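You operate a simulated robot arm through the tools that you are given. There is no shell and no other tool.

Carry out the task below with a simulated two-armed robot. There is one attempt and no reset: what you move stays moved.

JOB
Brush the mud off the tube clamp, then tighten its bolt to 9 Nm.
Fine: put the teal brush back, and the socket driver in its stand. Set down upright: teal brush. What is to be rubbed or washed off counts as gone when no trace of it is left.

Only the result counts: the job must be done as asked and must still hold three seconds after the hand-in. Knocking over, shifting, dropping, spilling or breaking anything else fails it.

ROBOT AND FRAMES
Two 7-joint arms with fingered hands on one trunk that stands fixed in place. Base frame: the origin is at the foot of the trunk, x ahead of it, y to its left, z up; the work surface is at about z = 860. Readings come in mm, degrees, newtons and seconds.
The left shoulder is at [70, 142, 1214], the right one opposite. With the tool pointing down near the work surface each hand reaches from about 380 to 780 mm from the base axis, measured 20 degrees to its own side. Payload 3.6 kg a hand.
The tool frame of a hand sits at the grasp point between the pads (the TCP): z along the fingers, y along the line on which they close. The tips reach 25 mm beyond it. The gripper opens to 88 mm; its body begins 29 mm behind the TCP. The gripper is a hand of 5 fingers: y runs from the thumb to the fingers, the wrist lies at [-13, -97, -162] in the tool frame, and closing takes about 1.5 s.
Orientation is that of the tool frame in the base frame, as a unit quaternion [w, x, y, z]. With the fingers straight down and the wrist toward the robot, the tool's x, y and z point along [0, 1, 0], [1, 0, 0] and [0, 0, -1] of the base frame.

CONTROLS
- The arms move only by the tool jog_arm. It takes "left_steps", "right_steps" or both (then of equal length, played together; a hand with none holds still); each is a list of rows, each a list of 7 numbers: the shift along the base's x, y, z in mm, then the turn, a rotation vector about the base's x, y, z in degrees, then the gripper command, from -1 (shut) to 1 (fully open), values between in proportion. In form: [[x, y, z, wx, wy, wz, jaw], ...]. A call has 1 to 20 rows; each row shifts and turns the commanded pose from where the row before left it. Rows are played at 5 a second. More than 50 mm and 8.6 degrees between two rows, or a gripper value outside its range, and nothing of the call is played. A pose out of reach is approached as far as the arm can. The call stops where the force on the tool passes 40 N (or 10 N more than at its start, if that is more) or the arm is blocked; 0.2 s more then pass. The fingers move at their own pace (about 72 mm/s each) and stop on an object; they squeeze with about 30 N. The grip force told is the motor's: it shows also when the fingers shut on nothing. Time passes only in rows, and 0.2 s behind the last, so rows that do not move let the fingers close. The reply holds the time, the measured pose of the TCP, the force on the tool along the base axes, the opening and the grip force, in the units named above and with some noise, with the torque about the TCP (base axes, N m) and any sound that the robot's microphone picked up.
- Cameras (640 x 400 px; columns grow to the right, rows downward): "scene" is now at [122.8, -55.7, 1467.6]; the picture's right is [-0.61, -0.79, 0.00], its down [-0.34, 0.27, -0.90] and it looks along [0.71, -0.55, -0.44] (base axes); focal length 322 px, centre (320, 200). "left" rides on the left gripper at [-59, -79, -105] in its tool frame; the picture's right is [-0.73, -0.32, 0.61], its down [0.62, -0.68, 0.38] and it looks along [0.29, 0.66, 0.70] (tool axes); focal length 234 px, centre (320, 200). "right" rides on the right gripper at [59, -79, -105] in its tool frame; the picture's right is [-0.73, 0.32, -0.61], its down [-0.62, -0.68, 0.38] and it looks along [-0.29, 0.66, 0.70] (tool axes); focal length 234 px, centre (320, 200). There is no depth. A picture from a camera that has moved, and an enlarged one, comes with that camera's place and axes in the base frame and with its lens. The place of the scene camera against the robot may be out by one fixed shift of up to 18 mm in any direction.
- grab_frame(camera): a new picture of that camera. The clock stands still meanwhile.
- raise_lower(by): slides the trunk up (or, below 0, down) by that many mm; the arms and the scene camera ride with it, the base frame stays. It gives what a move gives, with no picture.
- grasp_type(shape, hand): the hand has 5 fingers and takes this shape, open, in about a second: jaw (thumb against the fingers, like two jaws); tri (thumb and two fingers); tip (a fingertip pinch); poke (one finger out to press); point (the index stretched); flat (the hand flat); cup (the hand cupped); fist (a fist). The gripper value then closes the fingers along that shape, each until it touches; the sizes above hold for jaw. It gives what a move gives, with no picture.
- head_to(pan, tilt): turns the head with the scene camera to pan (to the left, within 86 degrees either way) and tilt (down, from -29 to 69), counted from straight ahead of the robot. It gives what a move gives.
- zoom(camera, box): a new picture of the part [left, top, right, bottom] of that camera's present view, enlarged. The clock stands still meanwhile.
- job_done(): hands the job in; it is judged then, once.

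Places have to be worked out from the pictures, the camera data and where the tool is seen. Open the grippers and draw the arms clear of the work before you hand the job in, unless the task says otherwise.

The tools are called after "Emit:" as a command line: name --argument value ..., lists and objects as JSON in quotes. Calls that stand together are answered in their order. jog_arm: Moves the arms, as the interface text tells. Its arguments: {"type":"object","properties":{"left_steps":{"type":"array","items":{"type":"array","items":{"type":"number"}}},"right_steps":{"type":"array","items":{"type":"array","items":{"type":"number"}}}},"required":[]} The other tools are called the same way: raise_lower (by) moves the trunk up or down; grasp_type (shape, hand) gives the hand a shape; head_to (pan, tilt) turns the head that bears the scene camera; grab_frame (camera) takes a picture; zoom (camera, box) takes an enlarged picture of a part of a camera's view; job_done () hands the job in.

At the start:

```text
time_s: 0.0
left_tcp_pos: [468.6, -66.4, 1310.5]
left_tcp_rot: [0.0, 0.707, 0.707, 0.0]
left_ft_force: [-0.5, -0.2, 0.5]
left_ft_torque: [0.04, -0.01, 0.02]
left_gripper_width: 87.7
left_grip_force: 0.1
left_shape: jaw
right_tcp_pos: [305.3, -409.4, 1305.8]
right_tcp_rot: [-0.001, 0.707, 0.707, 0.0]
right_ft_force: [0.6, 0.1, 0.2]
right_ft_torque: [0.01, 0.0, 0.02]
right_gripper_width: 87.5
right_grip_force: 0.1
right_shape: jaw
trunk travel left (down, up): [-750.0, 190.0]
head pan, tilt (commanded): [-37.8, 25.9]
```

scene: 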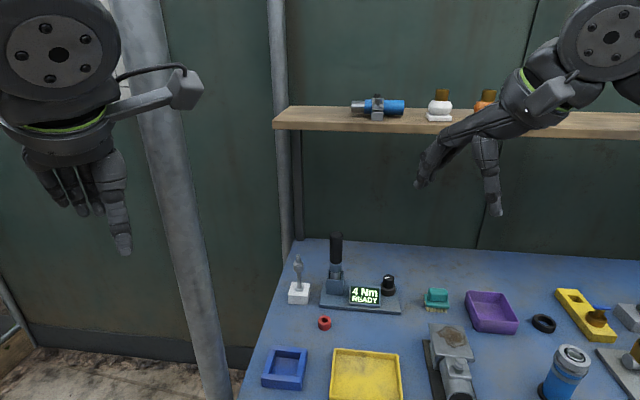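
right: 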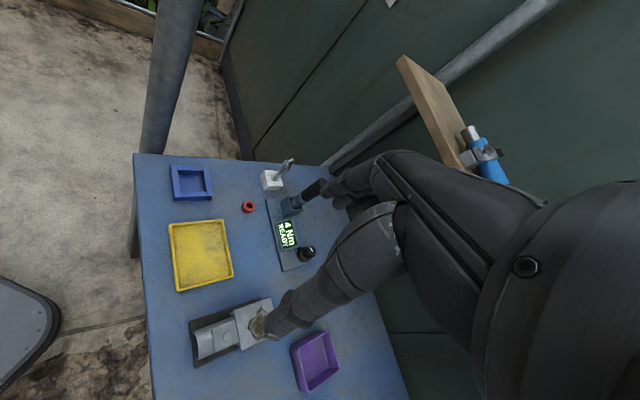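
left: 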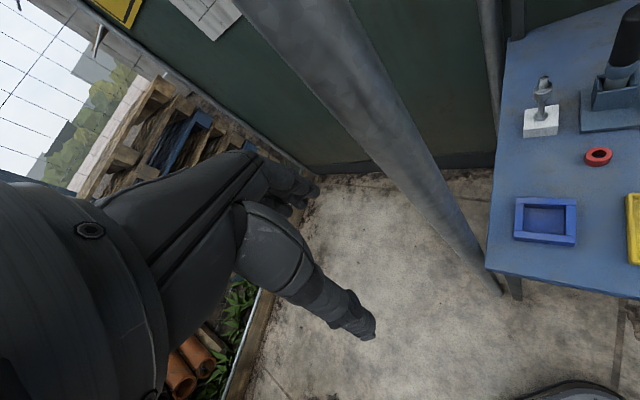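

The scene view shows a torque driver in a stand with a "4 Nm READY" display and a knob, the teal brush, and a clamp with mud on it. I'll zoom in on these parts for a closer look.

Emit:
zoom --camera "scene" --box '[240, 220, 440, 345]'

Emit:
zoom --camera "scene" --box '[400, 270, 608, 400]'

Emit:
head_to --pan -37.8 --tilt 45

```text
3.20 times, centred on (340, 282) of scene
camera zoom: at [122.8, -55.7, 1467.6], right [-0.61, -0.79, 0.0], down [-0.34, 0.27, -0.9], along [0.71, -0.55, -0.44], focal length 1030 px, centre (256, -64)
```

zoom: 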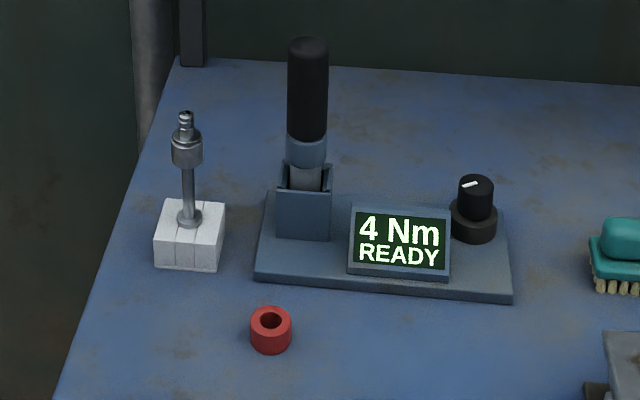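

```text
3.08 times, centred on (504, 335) of scene
camera zoom: at [122.8, -55.7, 1467.6], right [-0.61, -0.79, 0.0], down [-0.34, 0.27, -0.9], along [0.71, -0.55, -0.44], focal length 990 px, centre (-246, -215)
```

zoom: 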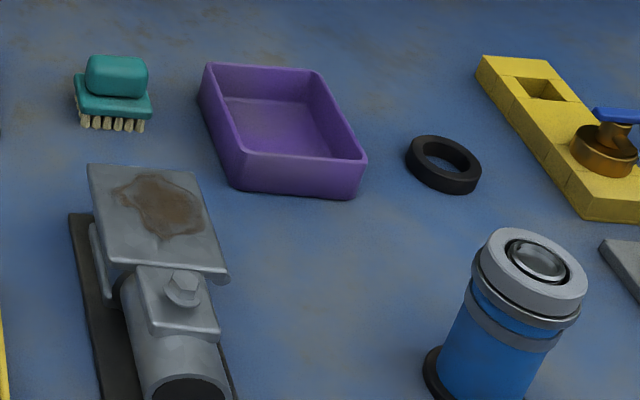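

```text
time_s: 0.8
left_tcp_pos: [468.6, -66.5, 1309.7]
left_tcp_rot: [0.0, 0.707, 0.707, 0.0]
left_ft_force: [0.7, 0.9, -0.2]
left_ft_torque: [0.04, 0.0, -0.01]
left_gripper_width: 87.7
left_grip_force: 0.1
left_shape: jaw
right_tcp_pos: [304.2, -409.0, 1305.4]
right_tcp_rot: [0.0, 0.707, 0.707, 0.0]
right_ft_force: [-0.1, 0.2, -0.8]
right_ft_torque: [0.0, -0.03, -0.02]
right_gripper_width: 87.5
right_grip_force: 0.0
right_shape: jaw
trunk travel left (down, up): [-750.0, 190.0]
head pan, tilt (commanded): [-37.8, 45.0]
```

The head is now tilted further down, so I'll take a new picture of the table from there.

Emit:
grab_frame --camera "scene"

Emit:
head_to --pan -60 --tilt 40

Emit:
grab_frame --camera "scene"

```text
taken
camera scene: at [114.5, -49.1, 1438.4], right [-0.61, -0.79, 0.0], down [-0.56, 0.43, -0.71], along [0.56, -0.43, -0.71], focal length 322 px, centre (320, 200)
```

scene: 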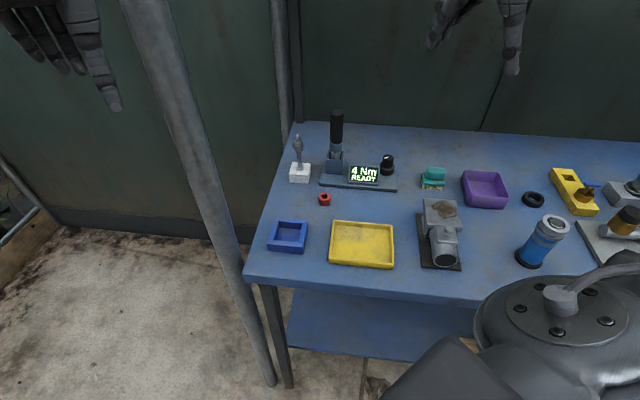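

```text
time_s: 1.7
left_tcp_pos: [468.7, -66.5, 1311.3]
left_tcp_rot: [0.0, 0.707, 0.708, 0.0]
left_ft_force: [0.1, 0.4, 0.8]
left_ft_torque: [-0.01, 0.0, 0.0]
left_gripper_width: 87.8
left_grip_force: 0.0
left_shape: jaw
right_tcp_pos: [304.5, -409.6, 1304.4]
right_tcp_rot: [0.0, 0.707, 0.707, 0.001]
right_ft_force: [0.5, 0.1, 0.0]
right_ft_torque: [-0.01, 0.02, 0.01]
right_gripper_width: 87.7
right_grip_force: 0.0
right_shape: jaw
trunk travel left (down, up): [-750.0, 190.0]
head pan, tilt (commanded): [-60.0, 40.0]
```

```text
taken
camera scene: at [92.8, -72.8, 1445.6], right [-0.87, -0.5, 0.0], down [-0.32, 0.56, -0.77], along [0.38, -0.66, -0.64], focal length 322 px, centre (320, 200)
```

scene: 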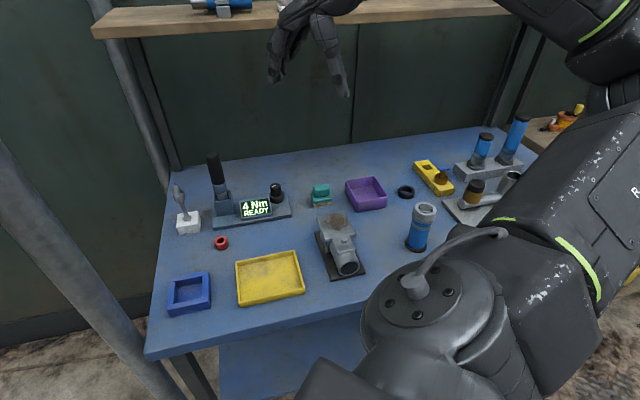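

The table extends to the robot's right. I'll pan further to see its other end, then zoom in on the work area.

Emit:
head_to --pan -80 --tilt 45

Emit:
grab_frame --camera "scene"

Emit:
zoom --camera "scene" --box '[0, 150, 260, 312]'

Emit:
zoom --camera "scene" --box '[180, 100, 440, 262]'

```text
time_s: 2.5
left_tcp_pos: [467.7, -66.2, 1311.4]
left_tcp_rot: [0.0, 0.707, 0.707, 0.0]
left_ft_force: [-0.5, -0.5, -0.1]
left_ft_torque: [-0.02, -0.03, 0.0]
left_gripper_width: 87.7
left_grip_force: 0.0
left_shape: jaw
right_tcp_pos: [305.7, -409.5, 1304.3]
right_tcp_rot: [-0.001, 0.707, 0.707, 0.0]
right_ft_force: [0.1, 0.2, -0.1]
right_ft_torque: [-0.04, 0.01, -0.02]
right_gripper_width: 87.7
right_grip_force: 0.0
right_shape: jaw
trunk travel left (down, up): [-750.0, 190.0]
head pan, tilt (commanded): [-80.0, 45.0]
```

```text
taken
camera scene: at [64.4, -79.3, 1438.4], right [-0.98, -0.17, 0.0], down [-0.12, 0.7, -0.71], along [0.12, -0.7, -0.71], focal length 322 px, centre (320, 200)
```

scene: 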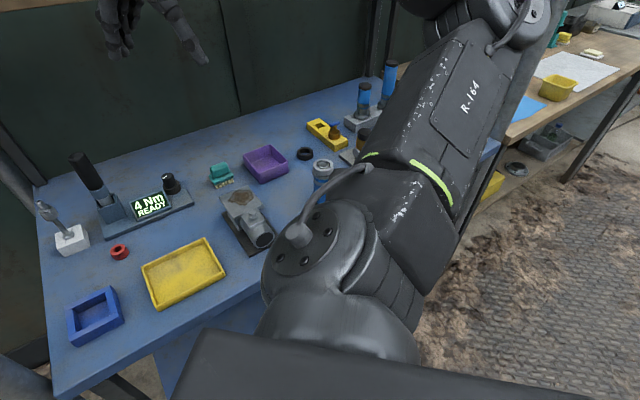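

```text
2.46 times, centred on (130, 231) of scene
camera zoom: at [64.4, -79.3, 1438.4], right [-0.98, -0.17, 0.0], down [-0.12, 0.7, -0.71], along [0.12, -0.7, -0.71], focal length 792 px, centre (788, 124)
```

zoom: 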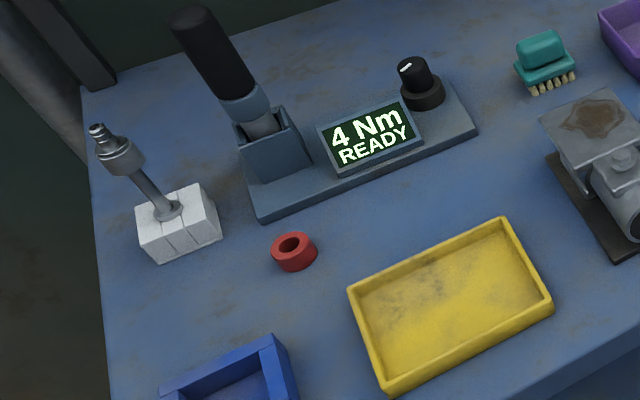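

```text
2.46 times, centred on (310, 181) of scene
camera zoom: at [64.4, -79.3, 1438.4], right [-0.98, -0.17, 0.0], down [-0.12, 0.7, -0.71], along [0.12, -0.7, -0.71], focal length 792 px, centre (345, 247)
```

zoom: 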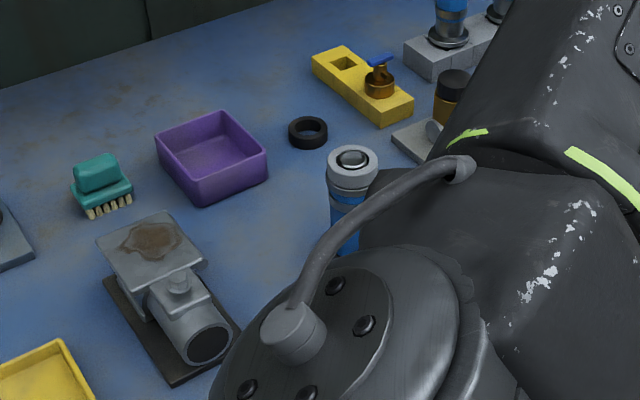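

The right hand's camera already sees most of the table, and its pose is known accurately. I'll zoom in there on the white block, the driver stand and the clamp.

Emit:
zoom --camera "right" --box '[140, 140, 350, 271]'

Emit:
zoom --camera "right" --box '[150, 260, 374, 400]'

Emit:
zoom --camera "left" --box '[480, 20, 640, 120]'

```text
3.05 times, centred on (245, 206) of right
camera zoom: at [226.9, -351.4, 1410.4], right [0.32, -0.73, 0.61], down [-0.68, -0.62, -0.38], along [0.66, -0.29, -0.7], focal length 714 px, centre (549, 183)
```

zoom: 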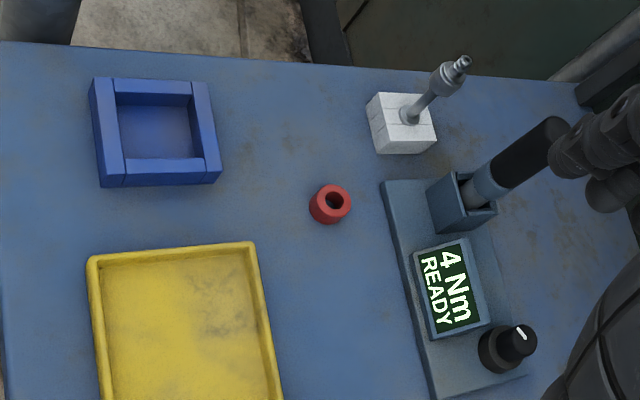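

```text
2.86 times, centred on (262, 330) of right
camera zoom: at [226.9, -351.4, 1410.4], right [0.32, -0.73, 0.61], down [-0.68, -0.62, -0.38], along [0.66, -0.29, -0.7], focal length 669 px, centre (486, -171)
```

zoom: 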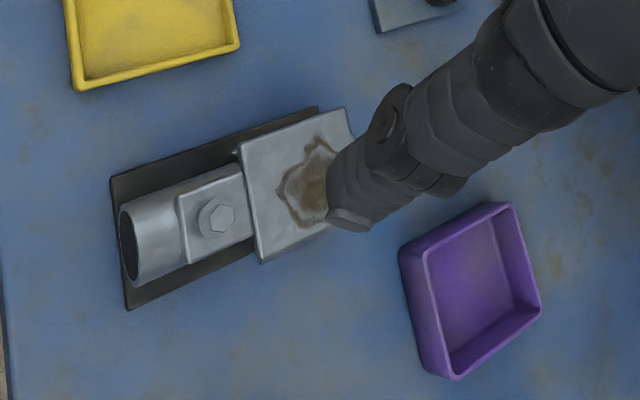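

```text
4.00 times, centred on (560, 70) of left
camera zoom: at [388.3, -125.3, 1414.8], right [-0.32, -0.73, -0.61], down [-0.68, 0.62, -0.38], along [0.66, 0.29, -0.7], focal length 937 px, centre (-640, 720)
```

zoom: 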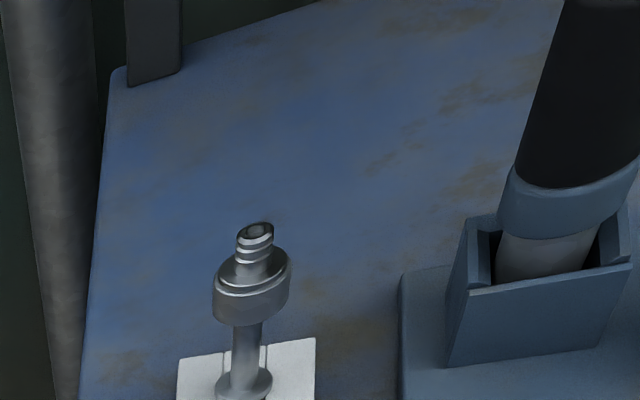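

From the hand camera I put the clamp bolt near (280,-490), the knob near (527,-591) and the brush near (430,-660). I'll turn the right hand's yaw toward the table and lower it for a closer look at the work area.

Emit:
jog_arm --right_steps '[[4, 3, -28, 0, 0, -8.4, 1], [4, 3, -28, 0, 0, -8.4, 1], [4, 3, -28, 0, 0, -8.4, 1], [4, 3, -28, 0, 0, -8.4, 1], [4, 3, -28, 0, 0, -8.4, 1], [4, 3, -28, 0, 0, -8, 1], [0, 0, 0, 0, 0, 0, 1]]'

Emit:
grab_frame --camera "right"

Emit:
grab_frame --camera "scene"

```text
time_s: 4.1
left_tcp_pos: [467.5, -66.3, 1310.9]
left_tcp_rot: [0.0, 0.707, 0.707, 0.0]
left_ft_force: [-0.5, 0.0, -0.1]
left_ft_torque: [-0.02, -0.04, -0.01]
left_gripper_width: 87.7
left_grip_force: 0.0
left_shape: jaw
right_tcp_pos: [333.4, -394.5, 1136.6]
right_tcp_rot: [-0.001, 0.94, 0.342, -0.001]
right_ft_force: [-1.1, 0.1, 0.5]
right_ft_torque: [-0.04, 0.01, 0.0]
right_gripper_width: 87.8
right_grip_force: 0.1
right_shape: jaw
right hand out of reach, approached as far as the arm can: row 6
trunk travel left (down, up): [-750.0, 190.0]
head pan, tilt (commanded): [-80.0, 45.0]
```

```text
taken
camera right: at [328.7, -297.3, 1242.2], right [-0.35, -0.71, 0.61], down [-0.92, 0.12, -0.38], along [0.2, -0.69, -0.7], focal length 234 px, centre (320, 200)
```

right: 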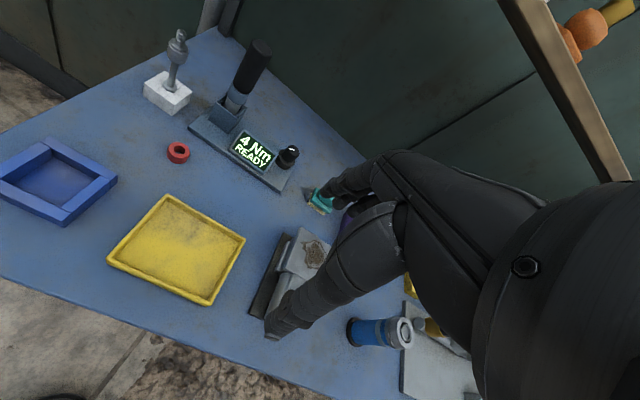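

```text
taken
camera scene: at [63.6, -79.1, 1438.4], right [-0.98, -0.17, 0.0], down [-0.12, 0.7, -0.71], along [0.12, -0.7, -0.71], focal length 322 px, centre (320, 200)
```

scene: 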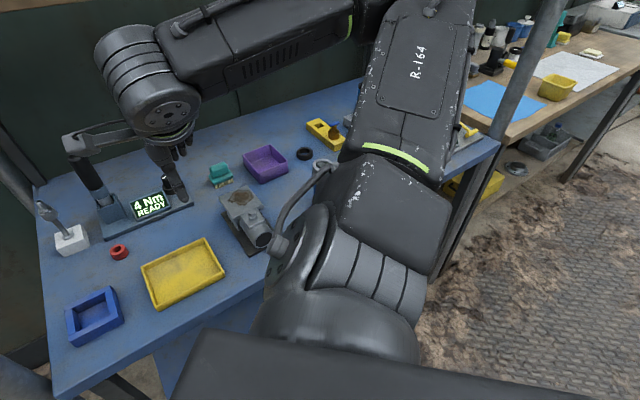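

The hand's yaw is now about -50°. I'll zoom in on the driver stand, the brush and the knob from this pose to work out their positions.

Emit:
zoom --camera "right" --box '[130, 20, 338, 150]'

Emit:
zoom --camera "right" --box '[210, 110, 370, 210]'

Emit:
zoom --camera "scene" --box '[170, 120, 330, 260]'

```text
3.08 times, centred on (234, 85) of right
camera zoom: at [328.7, -297.3, 1242.2], right [-0.35, -0.71, 0.61], down [-0.92, 0.12, -0.38], along [0.2, -0.69, -0.7], focal length 720 px, centre (585, 554)
```

zoom: 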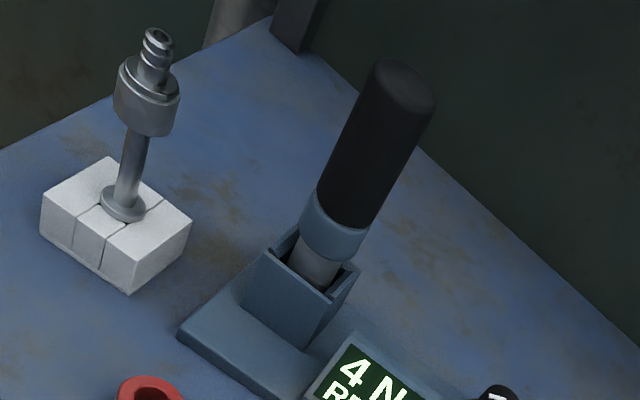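

```text
4.00 times, centred on (290, 160) of right
camera zoom: at [328.7, -297.3, 1242.2], right [-0.35, -0.71, 0.61], down [-0.92, 0.12, -0.38], along [0.2, -0.69, -0.7], focal length 937 px, centre (440, 360)
```

zoom: 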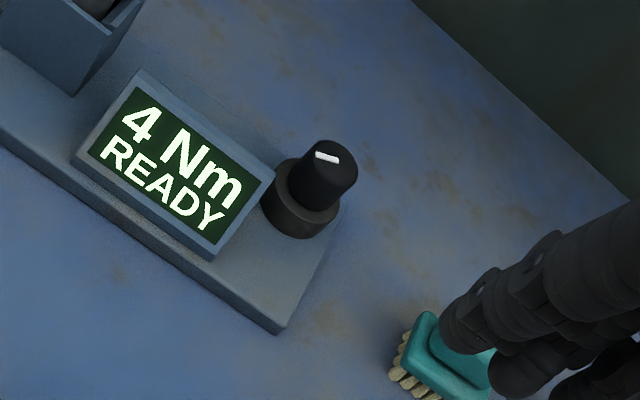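

```text
2.86 times, centred on (250, 190) of scene
camera zoom: at [63.6, -79.1, 1438.4], right [-0.98, -0.17, 0.0], down [-0.12, 0.7, -0.71], along [0.12, -0.7, -0.71], focal length 919 px, centre (520, 229)
```

zoom: 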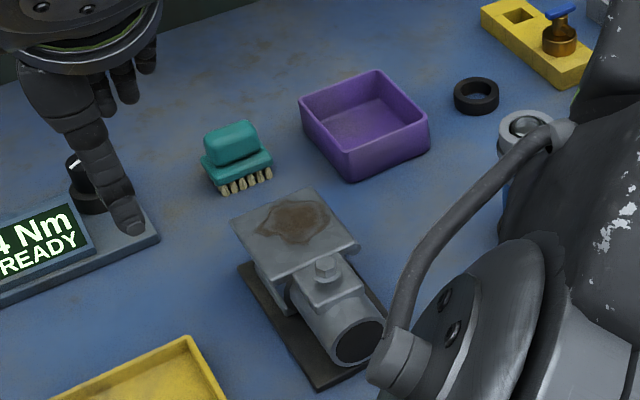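

The brush's long axis runs at about 36° in the base frame, so a hand yaw near -54° would close across its short side. I'll move above the estimated brush position at z=1000 with the hand open and check there.

Emit:
jog_arm --right_steps '[[12.4, -33.9, -17, 0, 0, -0.5, 1], [12.4, -33.9, -17, 0, 0, -0.5, 1], [12.4, -33.9, -17, 0, 0, -0.5, 1], [12.4, -33.9, -17, 0, 0, -0.5, 1], [12.4, -33.9, -17, 0, 0, -0.5, 1], [12.4, -33.9, -17, 0, 0, -0.5, 1], [12.4, -33.9, -17, 0, 0, -0.5, 1], [12.4, -33.9, -17, 0, 0, -0.5, 1], [0, 0, 0, 0, 0, 0, 1]]'

Emit:
grab_frame --camera "right"

Emit:
grab_frame --camera "scene"

```text
time_s: 6.1
left_tcp_pos: [468.6, -65.5, 1310.3]
left_tcp_rot: [0.0, 0.707, 0.707, 0.0]
left_ft_force: [0.4, 0.0, -0.2]
left_ft_torque: [-0.02, -0.01, 0.01]
left_gripper_width: 87.5
left_grip_force: 0.1
left_shape: jaw
right_tcp_pos: [433.4, -664.7, 1002.8]
right_tcp_rot: [0.0, 0.951, 0.309, -0.001]
right_ft_force: [-0.9, -0.1, -0.6]
right_ft_torque: [-0.04, 0.0, -0.03]
right_gripper_width: 87.9
right_grip_force: 0.0
right_shape: jaw
trunk travel left (down, up): [-750.0, 190.0]
head pan, tilt (commanded): [-80.0, 45.0]
```

```text
taken
camera right: at [435.0, -565.8, 1108.6], right [-0.4, -0.69, 0.61], down [-0.9, 0.18, -0.38], along [0.15, -0.7, -0.7], focal length 234 px, centre (320, 200)
```

right: 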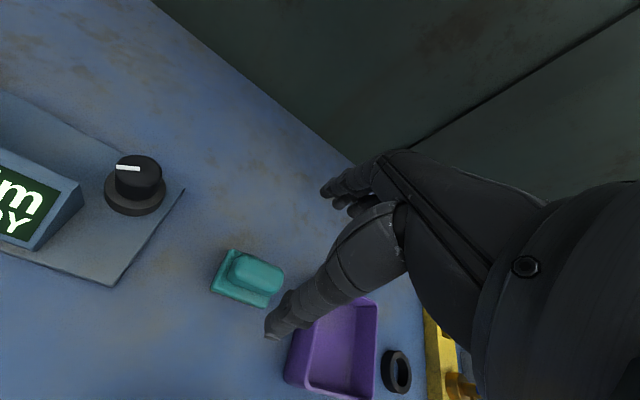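

```text
taken
camera scene: at [63.9, -78.8, 1438.4], right [-0.98, -0.17, 0.0], down [-0.12, 0.7, -0.71], along [0.12, -0.7, -0.71], focal length 322 px, centre (320, 200)
```

scene: 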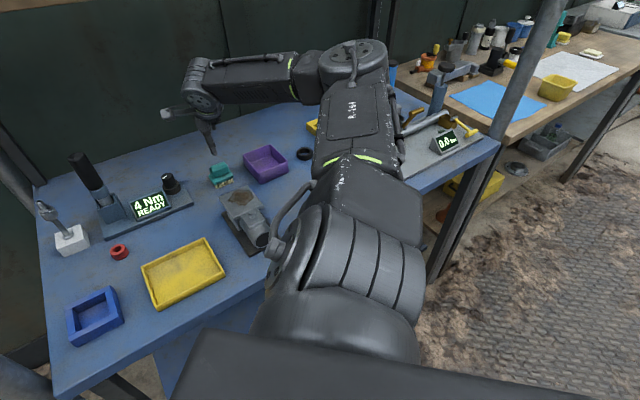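

The hand is almost directly over the brush. I'll zoom in to measure the brush's orientation and its height.

Emit:
zoom --camera "right" --box '[180, 220, 340, 320]'

Emit:
zoom --camera "scene" --box '[150, 110, 300, 260]'

Emit:
zoom --camera "scene" --box '[300, 20, 540, 200]'

```text
4.00 times, centred on (260, 270) of right
camera zoom: at [435.0, -565.8, 1108.6], right [-0.4, -0.69, 0.61], down [-0.9, 0.18, -0.38], along [0.15, -0.7, -0.7], focal length 937 px, centre (560, -80)
```

zoom: 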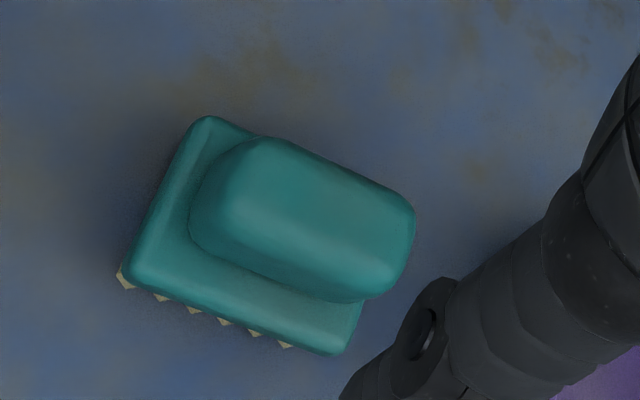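

```text
2.67 times, centred on (225, 185) of scene
camera zoom: at [63.9, -78.8, 1438.4], right [-0.98, -0.17, 0.0], down [-0.12, 0.7, -0.71], along [0.12, -0.7, -0.71], focal length 858 px, centre (573, 240)
```

zoom: 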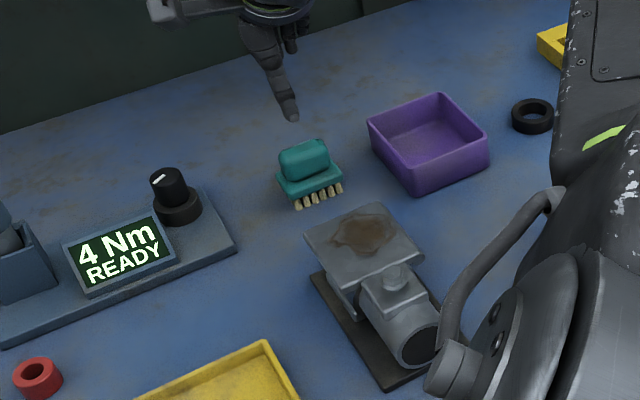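

```text
2.22 times, centred on (420, 110) of scene
camera zoom: at [63.9, -78.8, 1438.4], right [-0.98, -0.17, 0.0], down [-0.12, 0.7, -0.71], along [0.12, -0.7, -0.71], focal length 715 px, centre (98, 400)
```

zoom: 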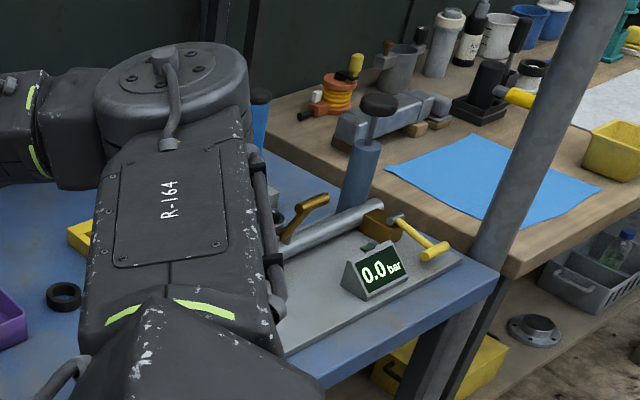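

The brush's short axis is at about -46° and its centre is near (430,-662). I'll zoom in closer on the brush from the scene camera to gauge its heights before gripping.

Emit:
zoom --camera "scene" --box '[200, 155, 248, 195]'

Emit:
zoom --camera "scene" --box '[210, 175, 290, 260]'

```text
10.00 times, centred on (224, 175) of scene
camera zoom: at [63.9, -78.8, 1438.4], right [-0.98, -0.17, 0.0], down [-0.12, 0.7, -0.71], along [0.12, -0.7, -0.71], focal length 3218 px, centre (1280, 450)
```

zoom: 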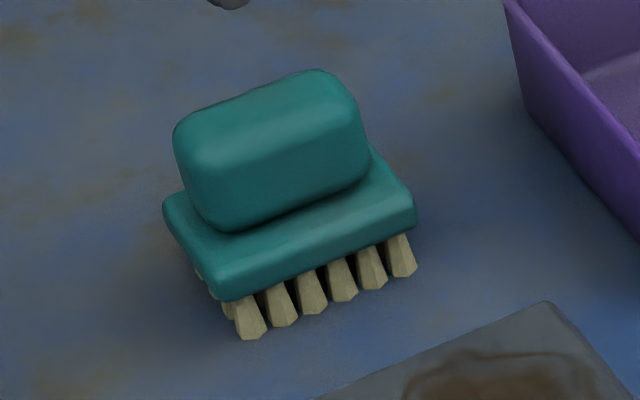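

```text
4.71 times, centred on (250, 218) of scene
camera zoom: at [63.9, -78.8, 1438.4], right [-0.98, -0.17, 0.0], down [-0.12, 0.7, -0.71], along [0.12, -0.7, -0.71], focal length 1514 px, centre (649, 118)
```

zoom: 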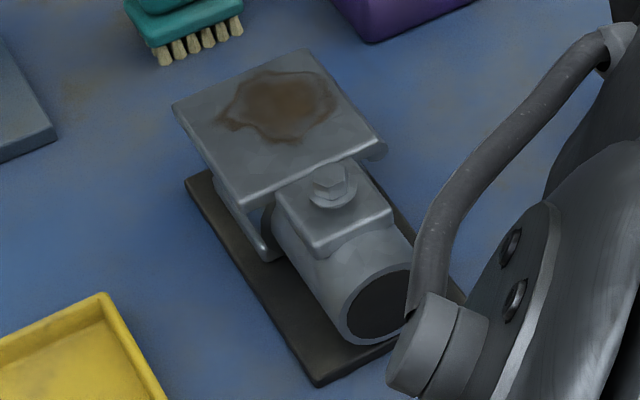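

I put the brush top at about z=910, the plate top at about z=884, and its centre at (430,-662). I'll yaw +8° to line up with it, then descend so the fingertips stay just above the plate.

Emit:
jog_arm --right_steps '[[-3.4, 2.7, -10, 0, 0, 8, 1], [0, 0, -20, 0, 0, 0, 1], [0, 0, -20, 0, 0, 0, 1], [0, 0, -10, 0, 0, 0, 1], [0, 0, 0, 0, 0, 0, 1]]'

Emit:
grab_frame --camera "right"

Emit:
zoom --camera "scene" --box '[160, 110, 288, 210]'

```text
time_s: 7.3
left_tcp_pos: [468.8, -66.8, 1311.0]
left_tcp_rot: [0.0, 0.707, 0.707, 0.0]
left_ft_force: [-0.2, -0.5, 0.0]
left_ft_torque: [-0.02, 0.0, 0.03]
left_gripper_width: 87.4
left_grip_force: 0.0
left_shape: jaw
right_tcp_pos: [430.1, -661.9, 943.4]
right_tcp_rot: [0.0, 0.927, 0.375, 0.001]
right_ft_force: [-0.3, 0.3, 0.5]
right_ft_torque: [0.0, -0.01, 0.01]
right_gripper_width: 87.7
right_grip_force: 0.2
right_shape: jaw
trunk travel left (down, up): [-750.0, 190.0]
head pan, tilt (commanded): [-80.0, 45.0]
```

```text
taken
camera right: at [417.4, -565.0, 1048.2], right [-0.3, -0.74, 0.61], down [-0.92, 0.06, -0.38], along [0.25, -0.67, -0.7], focal length 234 px, centre (320, 200)
```

right: 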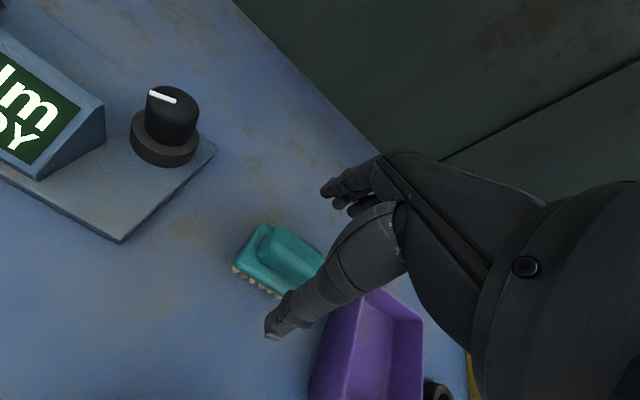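

```text
4.00 times, centred on (224, 160) of scene
camera zoom: at [64.4, -79.2, 1438.4], right [-0.98, -0.17, 0.0], down [-0.12, 0.7, -0.71], along [0.12, -0.7, -0.71], focal length 1287 px, centre (704, 360)
```

zoom: 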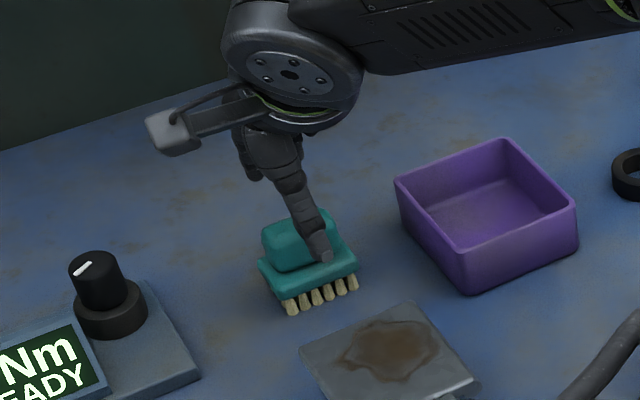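

The thumb is in front of the handle and the fingers are behind it. I'll descend to about z=911 and close the hand on the handle.

Emit:
jog_arm --right_steps '[[0, 0, -16, 0, 0, 0, 1], [0, 0, -16, 0, 0, 0, 1], [0, 0, 0, 0, 0, 0, 1]]'

Emit:
zoom --camera "scene" --box '[176, 130, 272, 205]'

Emit:
zoom --camera "right" --box '[200, 160, 400, 360]'

```text
time_s: 8.1
left_tcp_pos: [467.7, -65.7, 1310.4]
left_tcp_rot: [0.0, 0.707, 0.707, 0.001]
left_ft_force: [-0.1, 0.2, 0.1]
left_ft_torque: [-0.01, 0.01, 0.0]
left_gripper_width: 87.8
left_grip_force: 0.0
left_shape: jaw
right_tcp_pos: [429.1, -661.8, 912.8]
right_tcp_rot: [0.0, 0.927, 0.375, 0.0]
right_ft_force: [0.4, 0.2, -0.5]
right_ft_torque: [-0.01, -0.02, 0.0]
right_gripper_width: 87.7
right_grip_force: 0.0
right_shape: jaw
trunk travel left (down, up): [-750.0, 190.0]
head pan, tilt (commanded): [-80.0, 45.0]
```

```text
5.33 times, centred on (224, 168) of scene
camera zoom: at [64.2, -79.2, 1438.4], right [-0.98, -0.17, 0.0], down [-0.12, 0.7, -0.71], along [0.12, -0.7, -0.71], focal length 1716 px, centre (832, 373)
```

zoom: 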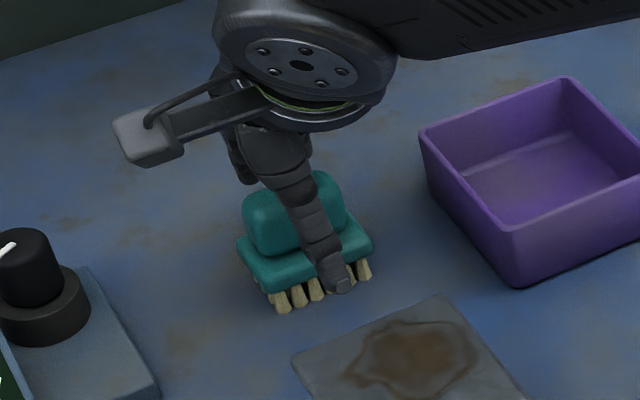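

```text
2.00 times, centred on (300, 260) of right
camera zoom: at [417.1, -564.9, 1017.5], right [-0.3, -0.74, 0.61], down [-0.92, 0.06, -0.38], along [0.25, -0.67, -0.7], focal length 468 px, centre (360, 80)
```

zoom: 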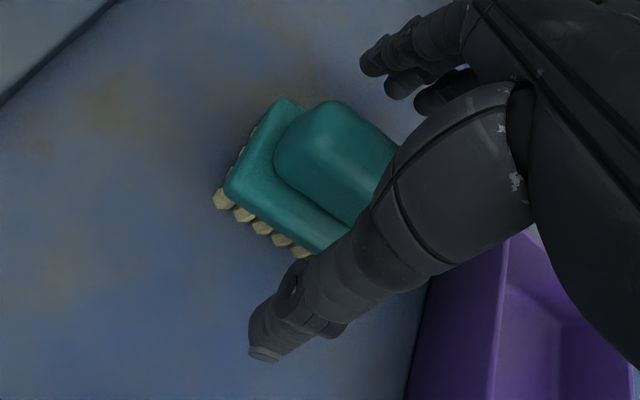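

The thumb tip appears in the scene view right where I predicted, so the scene camera is out by only a few millimetres. I'll close the hand on the handle now.

Emit:
jog_arm --right_steps '[[0, 0, 0, 0, 0, 0, -1], [0, 0, 0, 0, 0, 0, -1], [0, 0, 0, 0, 0, 0, -1], [0, 0, 0, 0, 0, 0, -1], [0, 0, 0, 0, 0, 0, -1], [0, 0, 0, 0, 0, 0, -1], [0, 0, 0, 0, 0, 0, -1], [0, 0, 0, 0, 0, 0, -1]]'

Emit:
zoom --camera "scene" --box '[176, 130, 272, 205]'

Emit:
zoom --camera "right" --box '[200, 160, 400, 360]'

```text
time_s: 9.9
left_tcp_pos: [468.6, -65.9, 1312.1]
left_tcp_rot: [-0.001, 0.708, 0.706, -0.001]
left_ft_force: [-0.2, -0.3, -0.4]
left_ft_torque: [0.01, -0.03, -0.01]
left_gripper_width: 87.9
left_grip_force: 0.1
left_shape: jaw
right_tcp_pos: [428.7, -661.9, 912.4]
right_tcp_rot: [0.0, 0.927, 0.375, -0.001]
right_ft_force: [0.8, -0.5, 0.8]
right_ft_torque: [0.01, -0.01, 0.01]
right_gripper_width: 18.5
right_grip_force: 30.2
right_shape: jaw
trunk travel left (down, up): [-750.0, 190.0]
head pan, tilt (commanded): [-80.0, 45.0]
```

```text
5.33 times, centred on (224, 168) of scene
camera zoom: at [64.4, -79.4, 1438.4], right [-0.98, -0.17, 0.0], down [-0.12, 0.7, -0.71], along [0.12, -0.7, -0.71], focal length 1716 px, centre (832, 373)
```

zoom: 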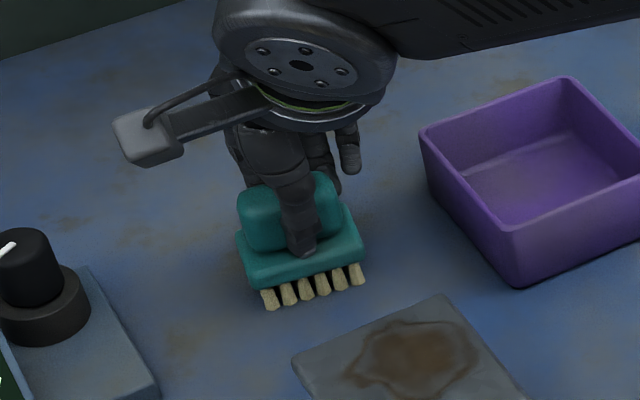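

```text
2.00 times, centred on (300, 260) of right
camera zoom: at [417.2, -564.9, 1017.4], right [-0.3, -0.74, 0.61], down [-0.92, 0.06, -0.38], along [0.25, -0.67, -0.7], focal length 468 px, centre (360, 80)
```

zoom: 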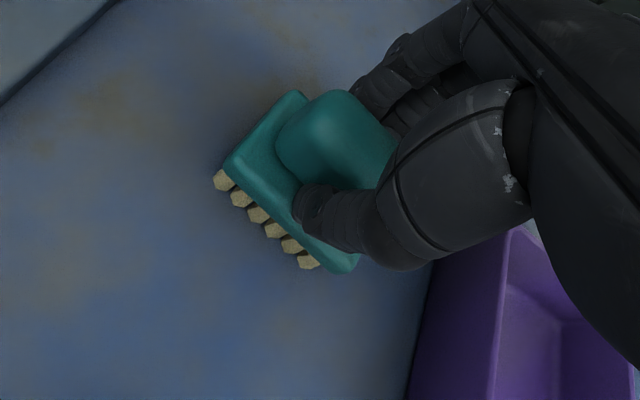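

The brush is held: width 18.5, force 30 N. It turned about 10° in the grip, so I'll correct for that when I put it back. I'll lift it straight up now.

Emit:
jog_arm --right_steps '[[0, 0, 15, 0, 0, 0, -1], [0, 0, 25, 0, 0, 0, -1], [0, 0, 40, 0, 0, 0, -1], [0, 0, 45, 0, 0, 0, -1], [0, 0, 0, 0, 0, 0, -1]]'

Emit:
grab_frame --camera "scene"

Emit:
zoom --camera "right" --box '[200, 160, 400, 360]'

```text
time_s: 11.1
left_tcp_pos: [469.2, -67.5, 1310.0]
left_tcp_rot: [0.0, 0.707, 0.707, 0.0]
left_ft_force: [-0.4, -0.4, 0.5]
left_ft_torque: [-0.01, 0.0, 0.0]
left_gripper_width: 87.9
left_grip_force: 0.1
left_shape: jaw
right_tcp_pos: [428.8, -663.1, 1032.9]
right_tcp_rot: [0.0, 0.927, 0.374, 0.001]
right_ft_force: [0.0, -1.0, -1.1]
right_ft_torque: [0.01, 0.02, 0.0]
right_gripper_width: 18.6
right_grip_force: 30.4
right_shape: jaw
trunk travel left (down, up): [-750.0, 190.0]
head pan, tilt (commanded): [-80.0, 45.0]
```

```text
taken
camera scene: at [64.8, -80.0, 1438.3], right [-0.98, -0.17, 0.0], down [-0.12, 0.7, -0.71], along [0.12, -0.7, -0.71], focal length 322 px, centre (320, 200)
```

scene: 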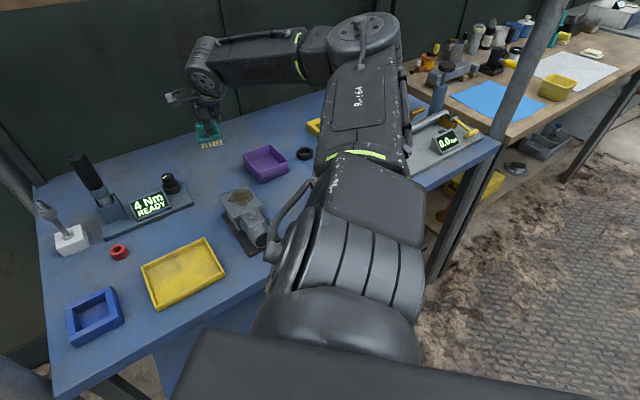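

```text
2.00 times, centred on (300, 260) of right
camera zoom: at [416.5, -566.7, 1140.0], right [-0.3, -0.74, 0.61], down [-0.92, 0.06, -0.38], along [0.25, -0.67, -0.7], focal length 468 px, centre (360, 80)
```

zoom: 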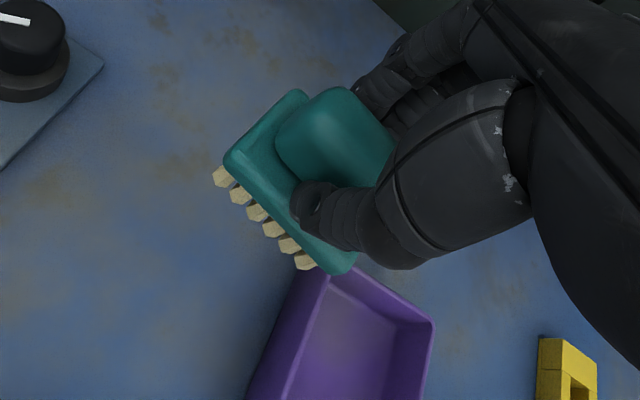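

The brush is held firmly and level. Next I'll move it above the front of the muddy plate, at about (314,-520).

Emit:
jog_arm --right_steps '[[-28.7, 35.8, 2, 0, 0, 0, -1], [-28.7, 35.8, 0, 0, 0, 0, -1], [-28.7, 35.8, 0, 0, 0, 0, -1], [-28.7, 35.8, 0, 0, 0, 0, -1], [0, 0, 0, 0, 0, 0, -1]]'

Emit:
grab_frame --camera "right"

Emit:
zoom --camera "scene" --box '[190, 140, 318, 260]'

```text
time_s: 12.3
left_tcp_pos: [468.4, -66.7, 1310.6]
left_tcp_rot: [0.0, 0.707, 0.707, 0.0]
left_ft_force: [0.0, 0.4, 0.4]
left_ft_torque: [0.02, 0.02, 0.03]
left_gripper_width: 87.5
left_grip_force: 0.0
left_shape: jaw
right_tcp_pos: [311.8, -518.9, 1038.1]
right_tcp_rot: [0.0, 0.927, 0.375, 0.0]
right_ft_force: [0.6, 0.2, -2.0]
right_ft_torque: [0.01, -0.01, 0.02]
right_gripper_width: 18.5
right_grip_force: 29.8
right_shape: jaw
trunk travel left (down, up): [-750.0, 190.0]
head pan, tilt (commanded): [-80.0, 45.0]
```

```text
taken
camera right: at [300.4, -422.1, 1142.6], right [-0.3, -0.74, 0.61], down [-0.92, 0.06, -0.38], along [0.25, -0.67, -0.7], focal length 234 px, centre (320, 200)
```

right: 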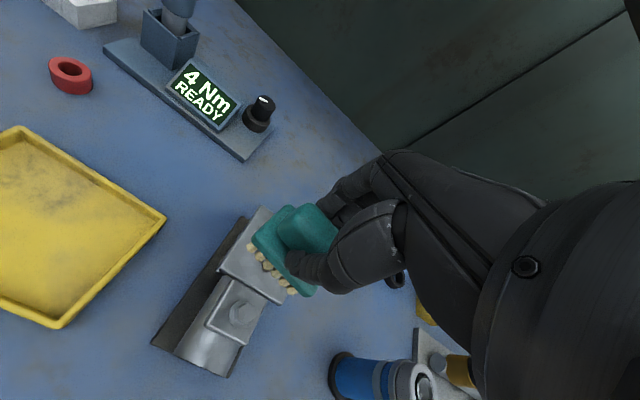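

```text
3.33 times, centred on (254, 200) of scene
camera zoom: at [65.0, -80.0, 1438.3], right [-0.98, -0.17, 0.0], down [-0.12, 0.7, -0.71], along [0.12, -0.7, -0.71], focal length 1073 px, centre (540, 200)
```

zoom: 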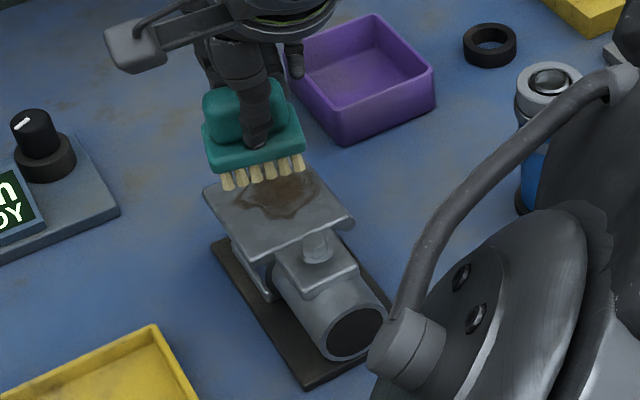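

The bolt checks out at about (284,-492). I'll lower the brush toward the plate, where I expect contact with the TCP near z=987.

Emit:
jog_arm --right_steps '[[1, 0, -20, 0, 0, 0, -1], [1, 0, -18, 0, 0, 0, -1], [0, 0, -4, 0, 0, 0, -1], [0, 0, -4, 0, 0, 0, -1], [0, 0, 0, 0, 0, 0, -1]]'

Emit:
zoom --camera "scene" --box '[190, 140, 318, 260]'

```text
time_s: 13.5
left_tcp_pos: [468.1, -65.8, 1310.2]
left_tcp_rot: [0.001, 0.707, 0.707, -0.001]
left_ft_force: [-0.1, 0.7, -0.2]
left_ft_torque: [0.0, 0.0, 0.02]
left_gripper_width: 87.7
left_grip_force: 0.1
left_shape: jaw
right_tcp_pos: [316.5, -518.6, 992.0]
right_tcp_rot: [0.0, 0.927, 0.375, 0.0]
right_ft_force: [0.0, 0.2, -0.1]
right_ft_torque: [-0.03, -0.02, 0.03]
right_gripper_width: 18.6
right_grip_force: 29.8
right_shape: jaw
trunk travel left (down, up): [-750.0, 190.0]
head pan, tilt (commanded): [-80.0, 45.0]
```

```text
3.33 times, centred on (254, 200) of scene
camera zoom: at [64.6, -79.7, 1438.3], right [-0.98, -0.17, 0.0], down [-0.12, 0.7, -0.71], along [0.12, -0.7, -0.71], focal length 1073 px, centre (540, 200)
```

zoom: 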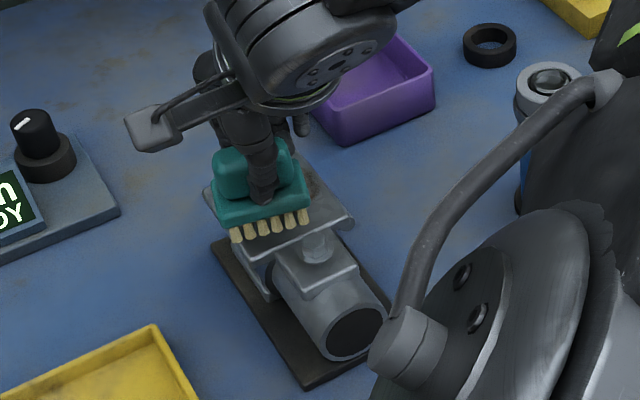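

No contact yet at z=992. I'll keep going down in small steps.

Emit:
jog_arm --right_steps '[[0, 0, -2, 0, 0, 0, -1], [0, 0, -2, 0, 0, 0, -1], [0, 0, 0, 0, 0, 0, -1]]'

```text
time_s: 14.3
left_tcp_pos: [467.7, -65.5, 1310.0]
left_tcp_rot: [0.0, 0.707, 0.707, 0.0]
left_ft_force: [-0.2, 0.5, 0.2]
left_ft_torque: [-0.02, -0.01, -0.03]
left_gripper_width: 87.9
left_grip_force: 0.1
left_shape: jaw
right_tcp_pos: [316.4, -519.8, 989.3]
right_tcp_rot: [-0.001, 0.927, 0.374, 0.0]
right_ft_force: [0.9, 0.3, -0.9]
right_ft_torque: [-0.05, -0.04, 0.0]
right_gripper_width: 18.5
right_grip_force: 29.7
right_shape: jaw
trunk travel left (down, up): [-750.0, 190.0]
head pan, tilt (commanded): [-80.0, 45.0]
```

There's still no contact force at z=989. I'll step further down and watch the force.

Emit:
jog_arm --right_steps '[[0, 0, -1.5, 0, 0, 0, -1], [0, 0, -1.5, 0, 0, 0, -1], [0, 0, -1.5, 0, 0, 0, -1], [0, 0, 0, 0, 0, 0, -1]]'

Emit:
zoom --camera "scene" --box '[206, 160, 302, 235]'

```text
time_s: 15.3
left_tcp_pos: [469.5, -65.9, 1310.6]
left_tcp_rot: [0.0, 0.707, 0.707, -0.001]
left_ft_force: [-0.4, -0.2, 0.3]
left_ft_torque: [-0.01, 0.01, -0.03]
left_gripper_width: 87.6
left_grip_force: 0.1
left_shape: jaw
right_tcp_pos: [316.6, -519.3, 983.6]
right_tcp_rot: [0.0, 0.927, 0.375, 0.0]
right_ft_force: [-0.9, -0.6, -1.4]
right_ft_torque: [-0.03, 0.0, -0.01]
right_gripper_width: 18.7
right_grip_force: 29.7
right_shape: jaw
trunk travel left (down, up): [-750.0, 190.0]
head pan, tilt (commanded): [-80.0, 45.0]
```

```text
5.33 times, centred on (254, 198) of scene
camera zoom: at [64.4, -79.5, 1438.4], right [-0.98, -0.17, 0.0], down [-0.12, 0.7, -0.71], along [0.12, -0.7, -0.71], focal length 1716 px, centre (672, 213)
```

zoom: 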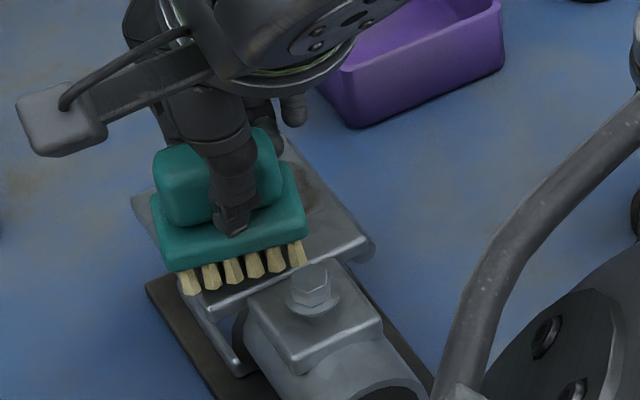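

There's no upward force yet at TCP z=983.6. I'll keep lowering in small steps.

Emit:
jog_arm --right_steps '[[0, 0, -1.5, 0, 0, 0, -1], [0, 0, -1.5, 0, 0, 0, -1], [0, 0, 0, 0, 0, 0, -1]]'

Emit:
zoom --camera "scene" --box '[206, 160, 302, 235]'

```text
time_s: 16.1
left_tcp_pos: [469.1, -66.1, 1310.4]
left_tcp_rot: [0.0, 0.707, 0.708, 0.0]
left_ft_force: [0.1, -0.2, -0.2]
left_ft_torque: [-0.02, -0.03, -0.01]
left_gripper_width: 87.7
left_grip_force: 0.1
left_shape: jaw
right_tcp_pos: [317.9, -519.2, 980.4]
right_tcp_rot: [0.0, 0.927, 0.374, 0.0]
right_ft_force: [0.1, -0.3, -0.1]
right_ft_torque: [0.02, -0.02, 0.02]
right_gripper_width: 18.5
right_grip_force: 30.3
right_shape: jaw
trunk travel left (down, up): [-750.0, 190.0]
head pan, tilt (commanded): [-80.0, 45.0]
```

```text
5.33 times, centred on (254, 198) of scene
camera zoom: at [64.4, -79.4, 1438.4], right [-0.98, -0.17, 0.0], down [-0.12, 0.7, -0.71], along [0.12, -0.7, -0.71], focal length 1716 px, centre (672, 213)
```

zoom: 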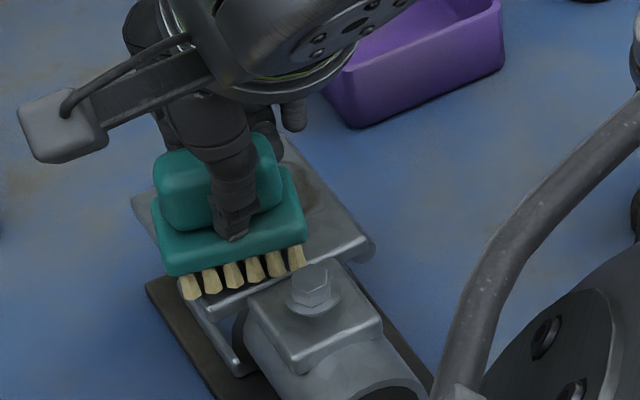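

Still free. I'll continue down in 1.5 mm steps.

Emit:
jog_arm --right_steps '[[0, 0, -1.5, 0, 0, 0, -1], [0, 0, -1.5, 0, 0, 0, -1], [0, 0, 0, 0, 0, 0, -1]]'

Emit:
grab_frame --camera "right"

```text
time_s: 16.9
left_tcp_pos: [467.1, -66.5, 1310.8]
left_tcp_rot: [0.0, 0.708, 0.707, -0.001]
left_ft_force: [0.0, 0.1, 0.0]
left_ft_torque: [0.03, -0.01, 0.03]
left_gripper_width: 87.5
left_grip_force: 0.0
left_shape: jaw
right_tcp_pos: [317.1, -519.7, 977.0]
right_tcp_rot: [0.0, 0.927, 0.374, 0.001]
right_ft_force: [1.0, -0.3, -0.8]
right_ft_torque: [0.0, 0.04, -0.01]
right_gripper_width: 18.5
right_grip_force: 30.3
right_shape: jaw
trunk travel left (down, up): [-750.0, 190.0]
head pan, tilt (commanded): [-80.0, 45.0]
```

```text
taken
camera right: at [305.1, -422.5, 1082.4], right [-0.3, -0.74, 0.61], down [-0.92, 0.06, -0.38], along [0.25, -0.67, -0.7], focal length 234 px, centre (320, 200)
```

right: 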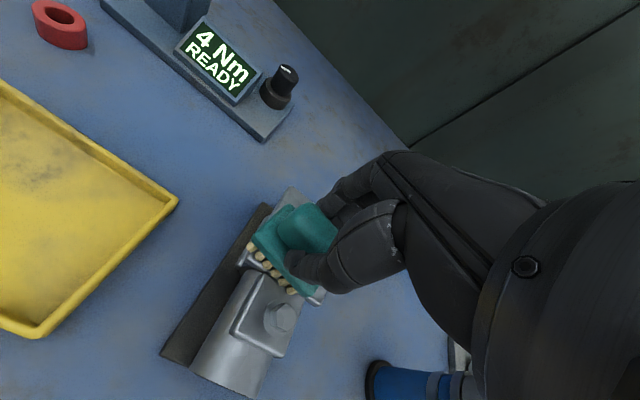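

There's still no force at z=977. I'll zoom in on the bristles in both views to judge the gap to the plate.

Emit:
zoom --camera "right" --box '[200, 170, 360, 330]'

Emit:
zoom --camera "scene" --box '[216, 175, 280, 225]'

```text
2.50 times, centred on (280, 250) of right
camera zoom: at [305.1, -422.5, 1082.4], right [-0.3, -0.74, 0.61], down [-0.92, 0.06, -0.38], along [0.25, -0.67, -0.7], focal length 585 px, centre (420, 75)
```

zoom: 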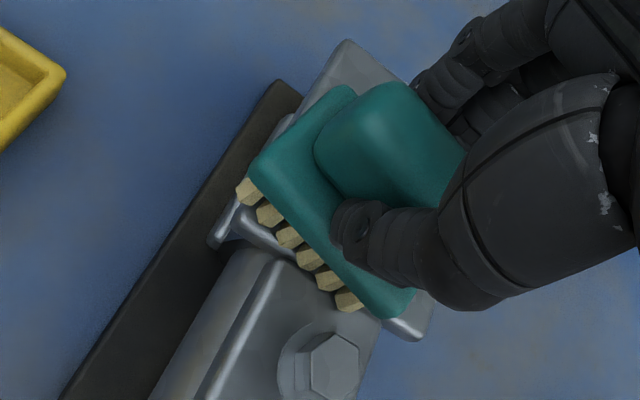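

```text
8.00 times, centred on (248, 200) of scene
camera zoom: at [64.4, -79.4, 1438.4], right [-0.98, -0.17, 0.0], down [-0.12, 0.7, -0.71], along [0.12, -0.7, -0.71], focal length 2574 px, centre (896, 200)
```

zoom: 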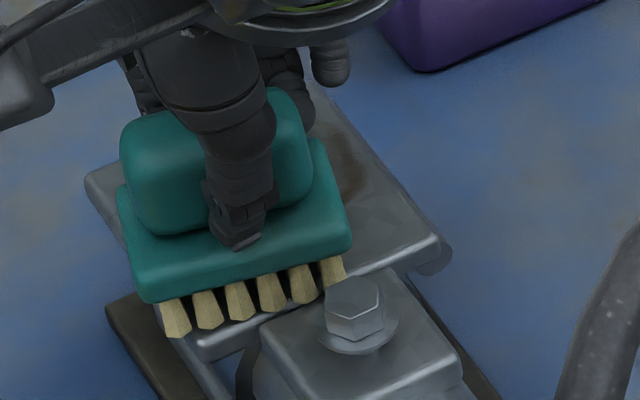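

The views don't settle the height, so I'll use contact instead. I'll keep lowering in 1 mm steps and watch the force.

Emit:
jog_arm --right_steps '[[0, 0, -1, 0, 0, 0, -1], [0, 0, -1, 0, 0, 0, -1], [0, 0, -1, 0, 0, 0, -1], [0, 0, 0, 0, 0, 0, -1]]'

Emit:
zoom --camera "scene" --box '[216, 175, 280, 225]'

```text
time_s: 17.9
left_tcp_pos: [467.3, -65.6, 1311.9]
left_tcp_rot: [0.001, 0.707, 0.707, -0.001]
left_ft_force: [0.9, 0.4, 0.4]
left_ft_torque: [0.01, 0.03, -0.02]
left_gripper_width: 87.5
left_grip_force: 0.2
left_shape: jaw
right_tcp_pos: [315.8, -519.3, 974.8]
right_tcp_rot: [0.002, 0.927, 0.375, 0.001]
right_ft_force: [0.9, -2.4, 11.5]
right_ft_torque: [-0.19, -0.27, 0.0]
right_gripper_width: 18.6
right_grip_force: 29.7
right_shape: jaw
trunk travel left (down, up): [-750.0, 190.0]
head pan, tilt (commanded): [-80.0, 45.0]
```

```text
8.00 times, centred on (248, 200) of scene
camera zoom: at [63.5, -78.2, 1438.7], right [-0.98, -0.17, 0.0], down [-0.12, 0.7, -0.71], along [0.12, -0.7, -0.71], focal length 2574 px, centre (896, 200)
```

zoom: 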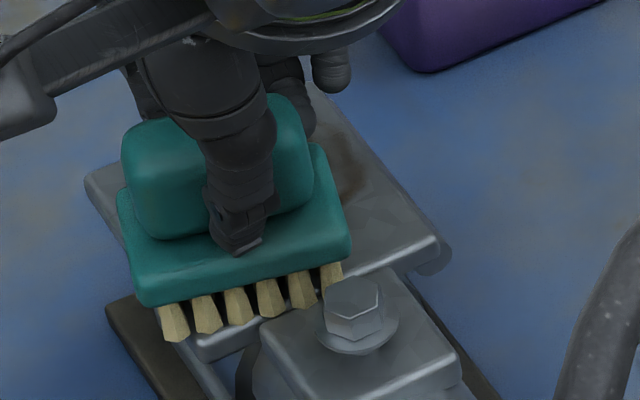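

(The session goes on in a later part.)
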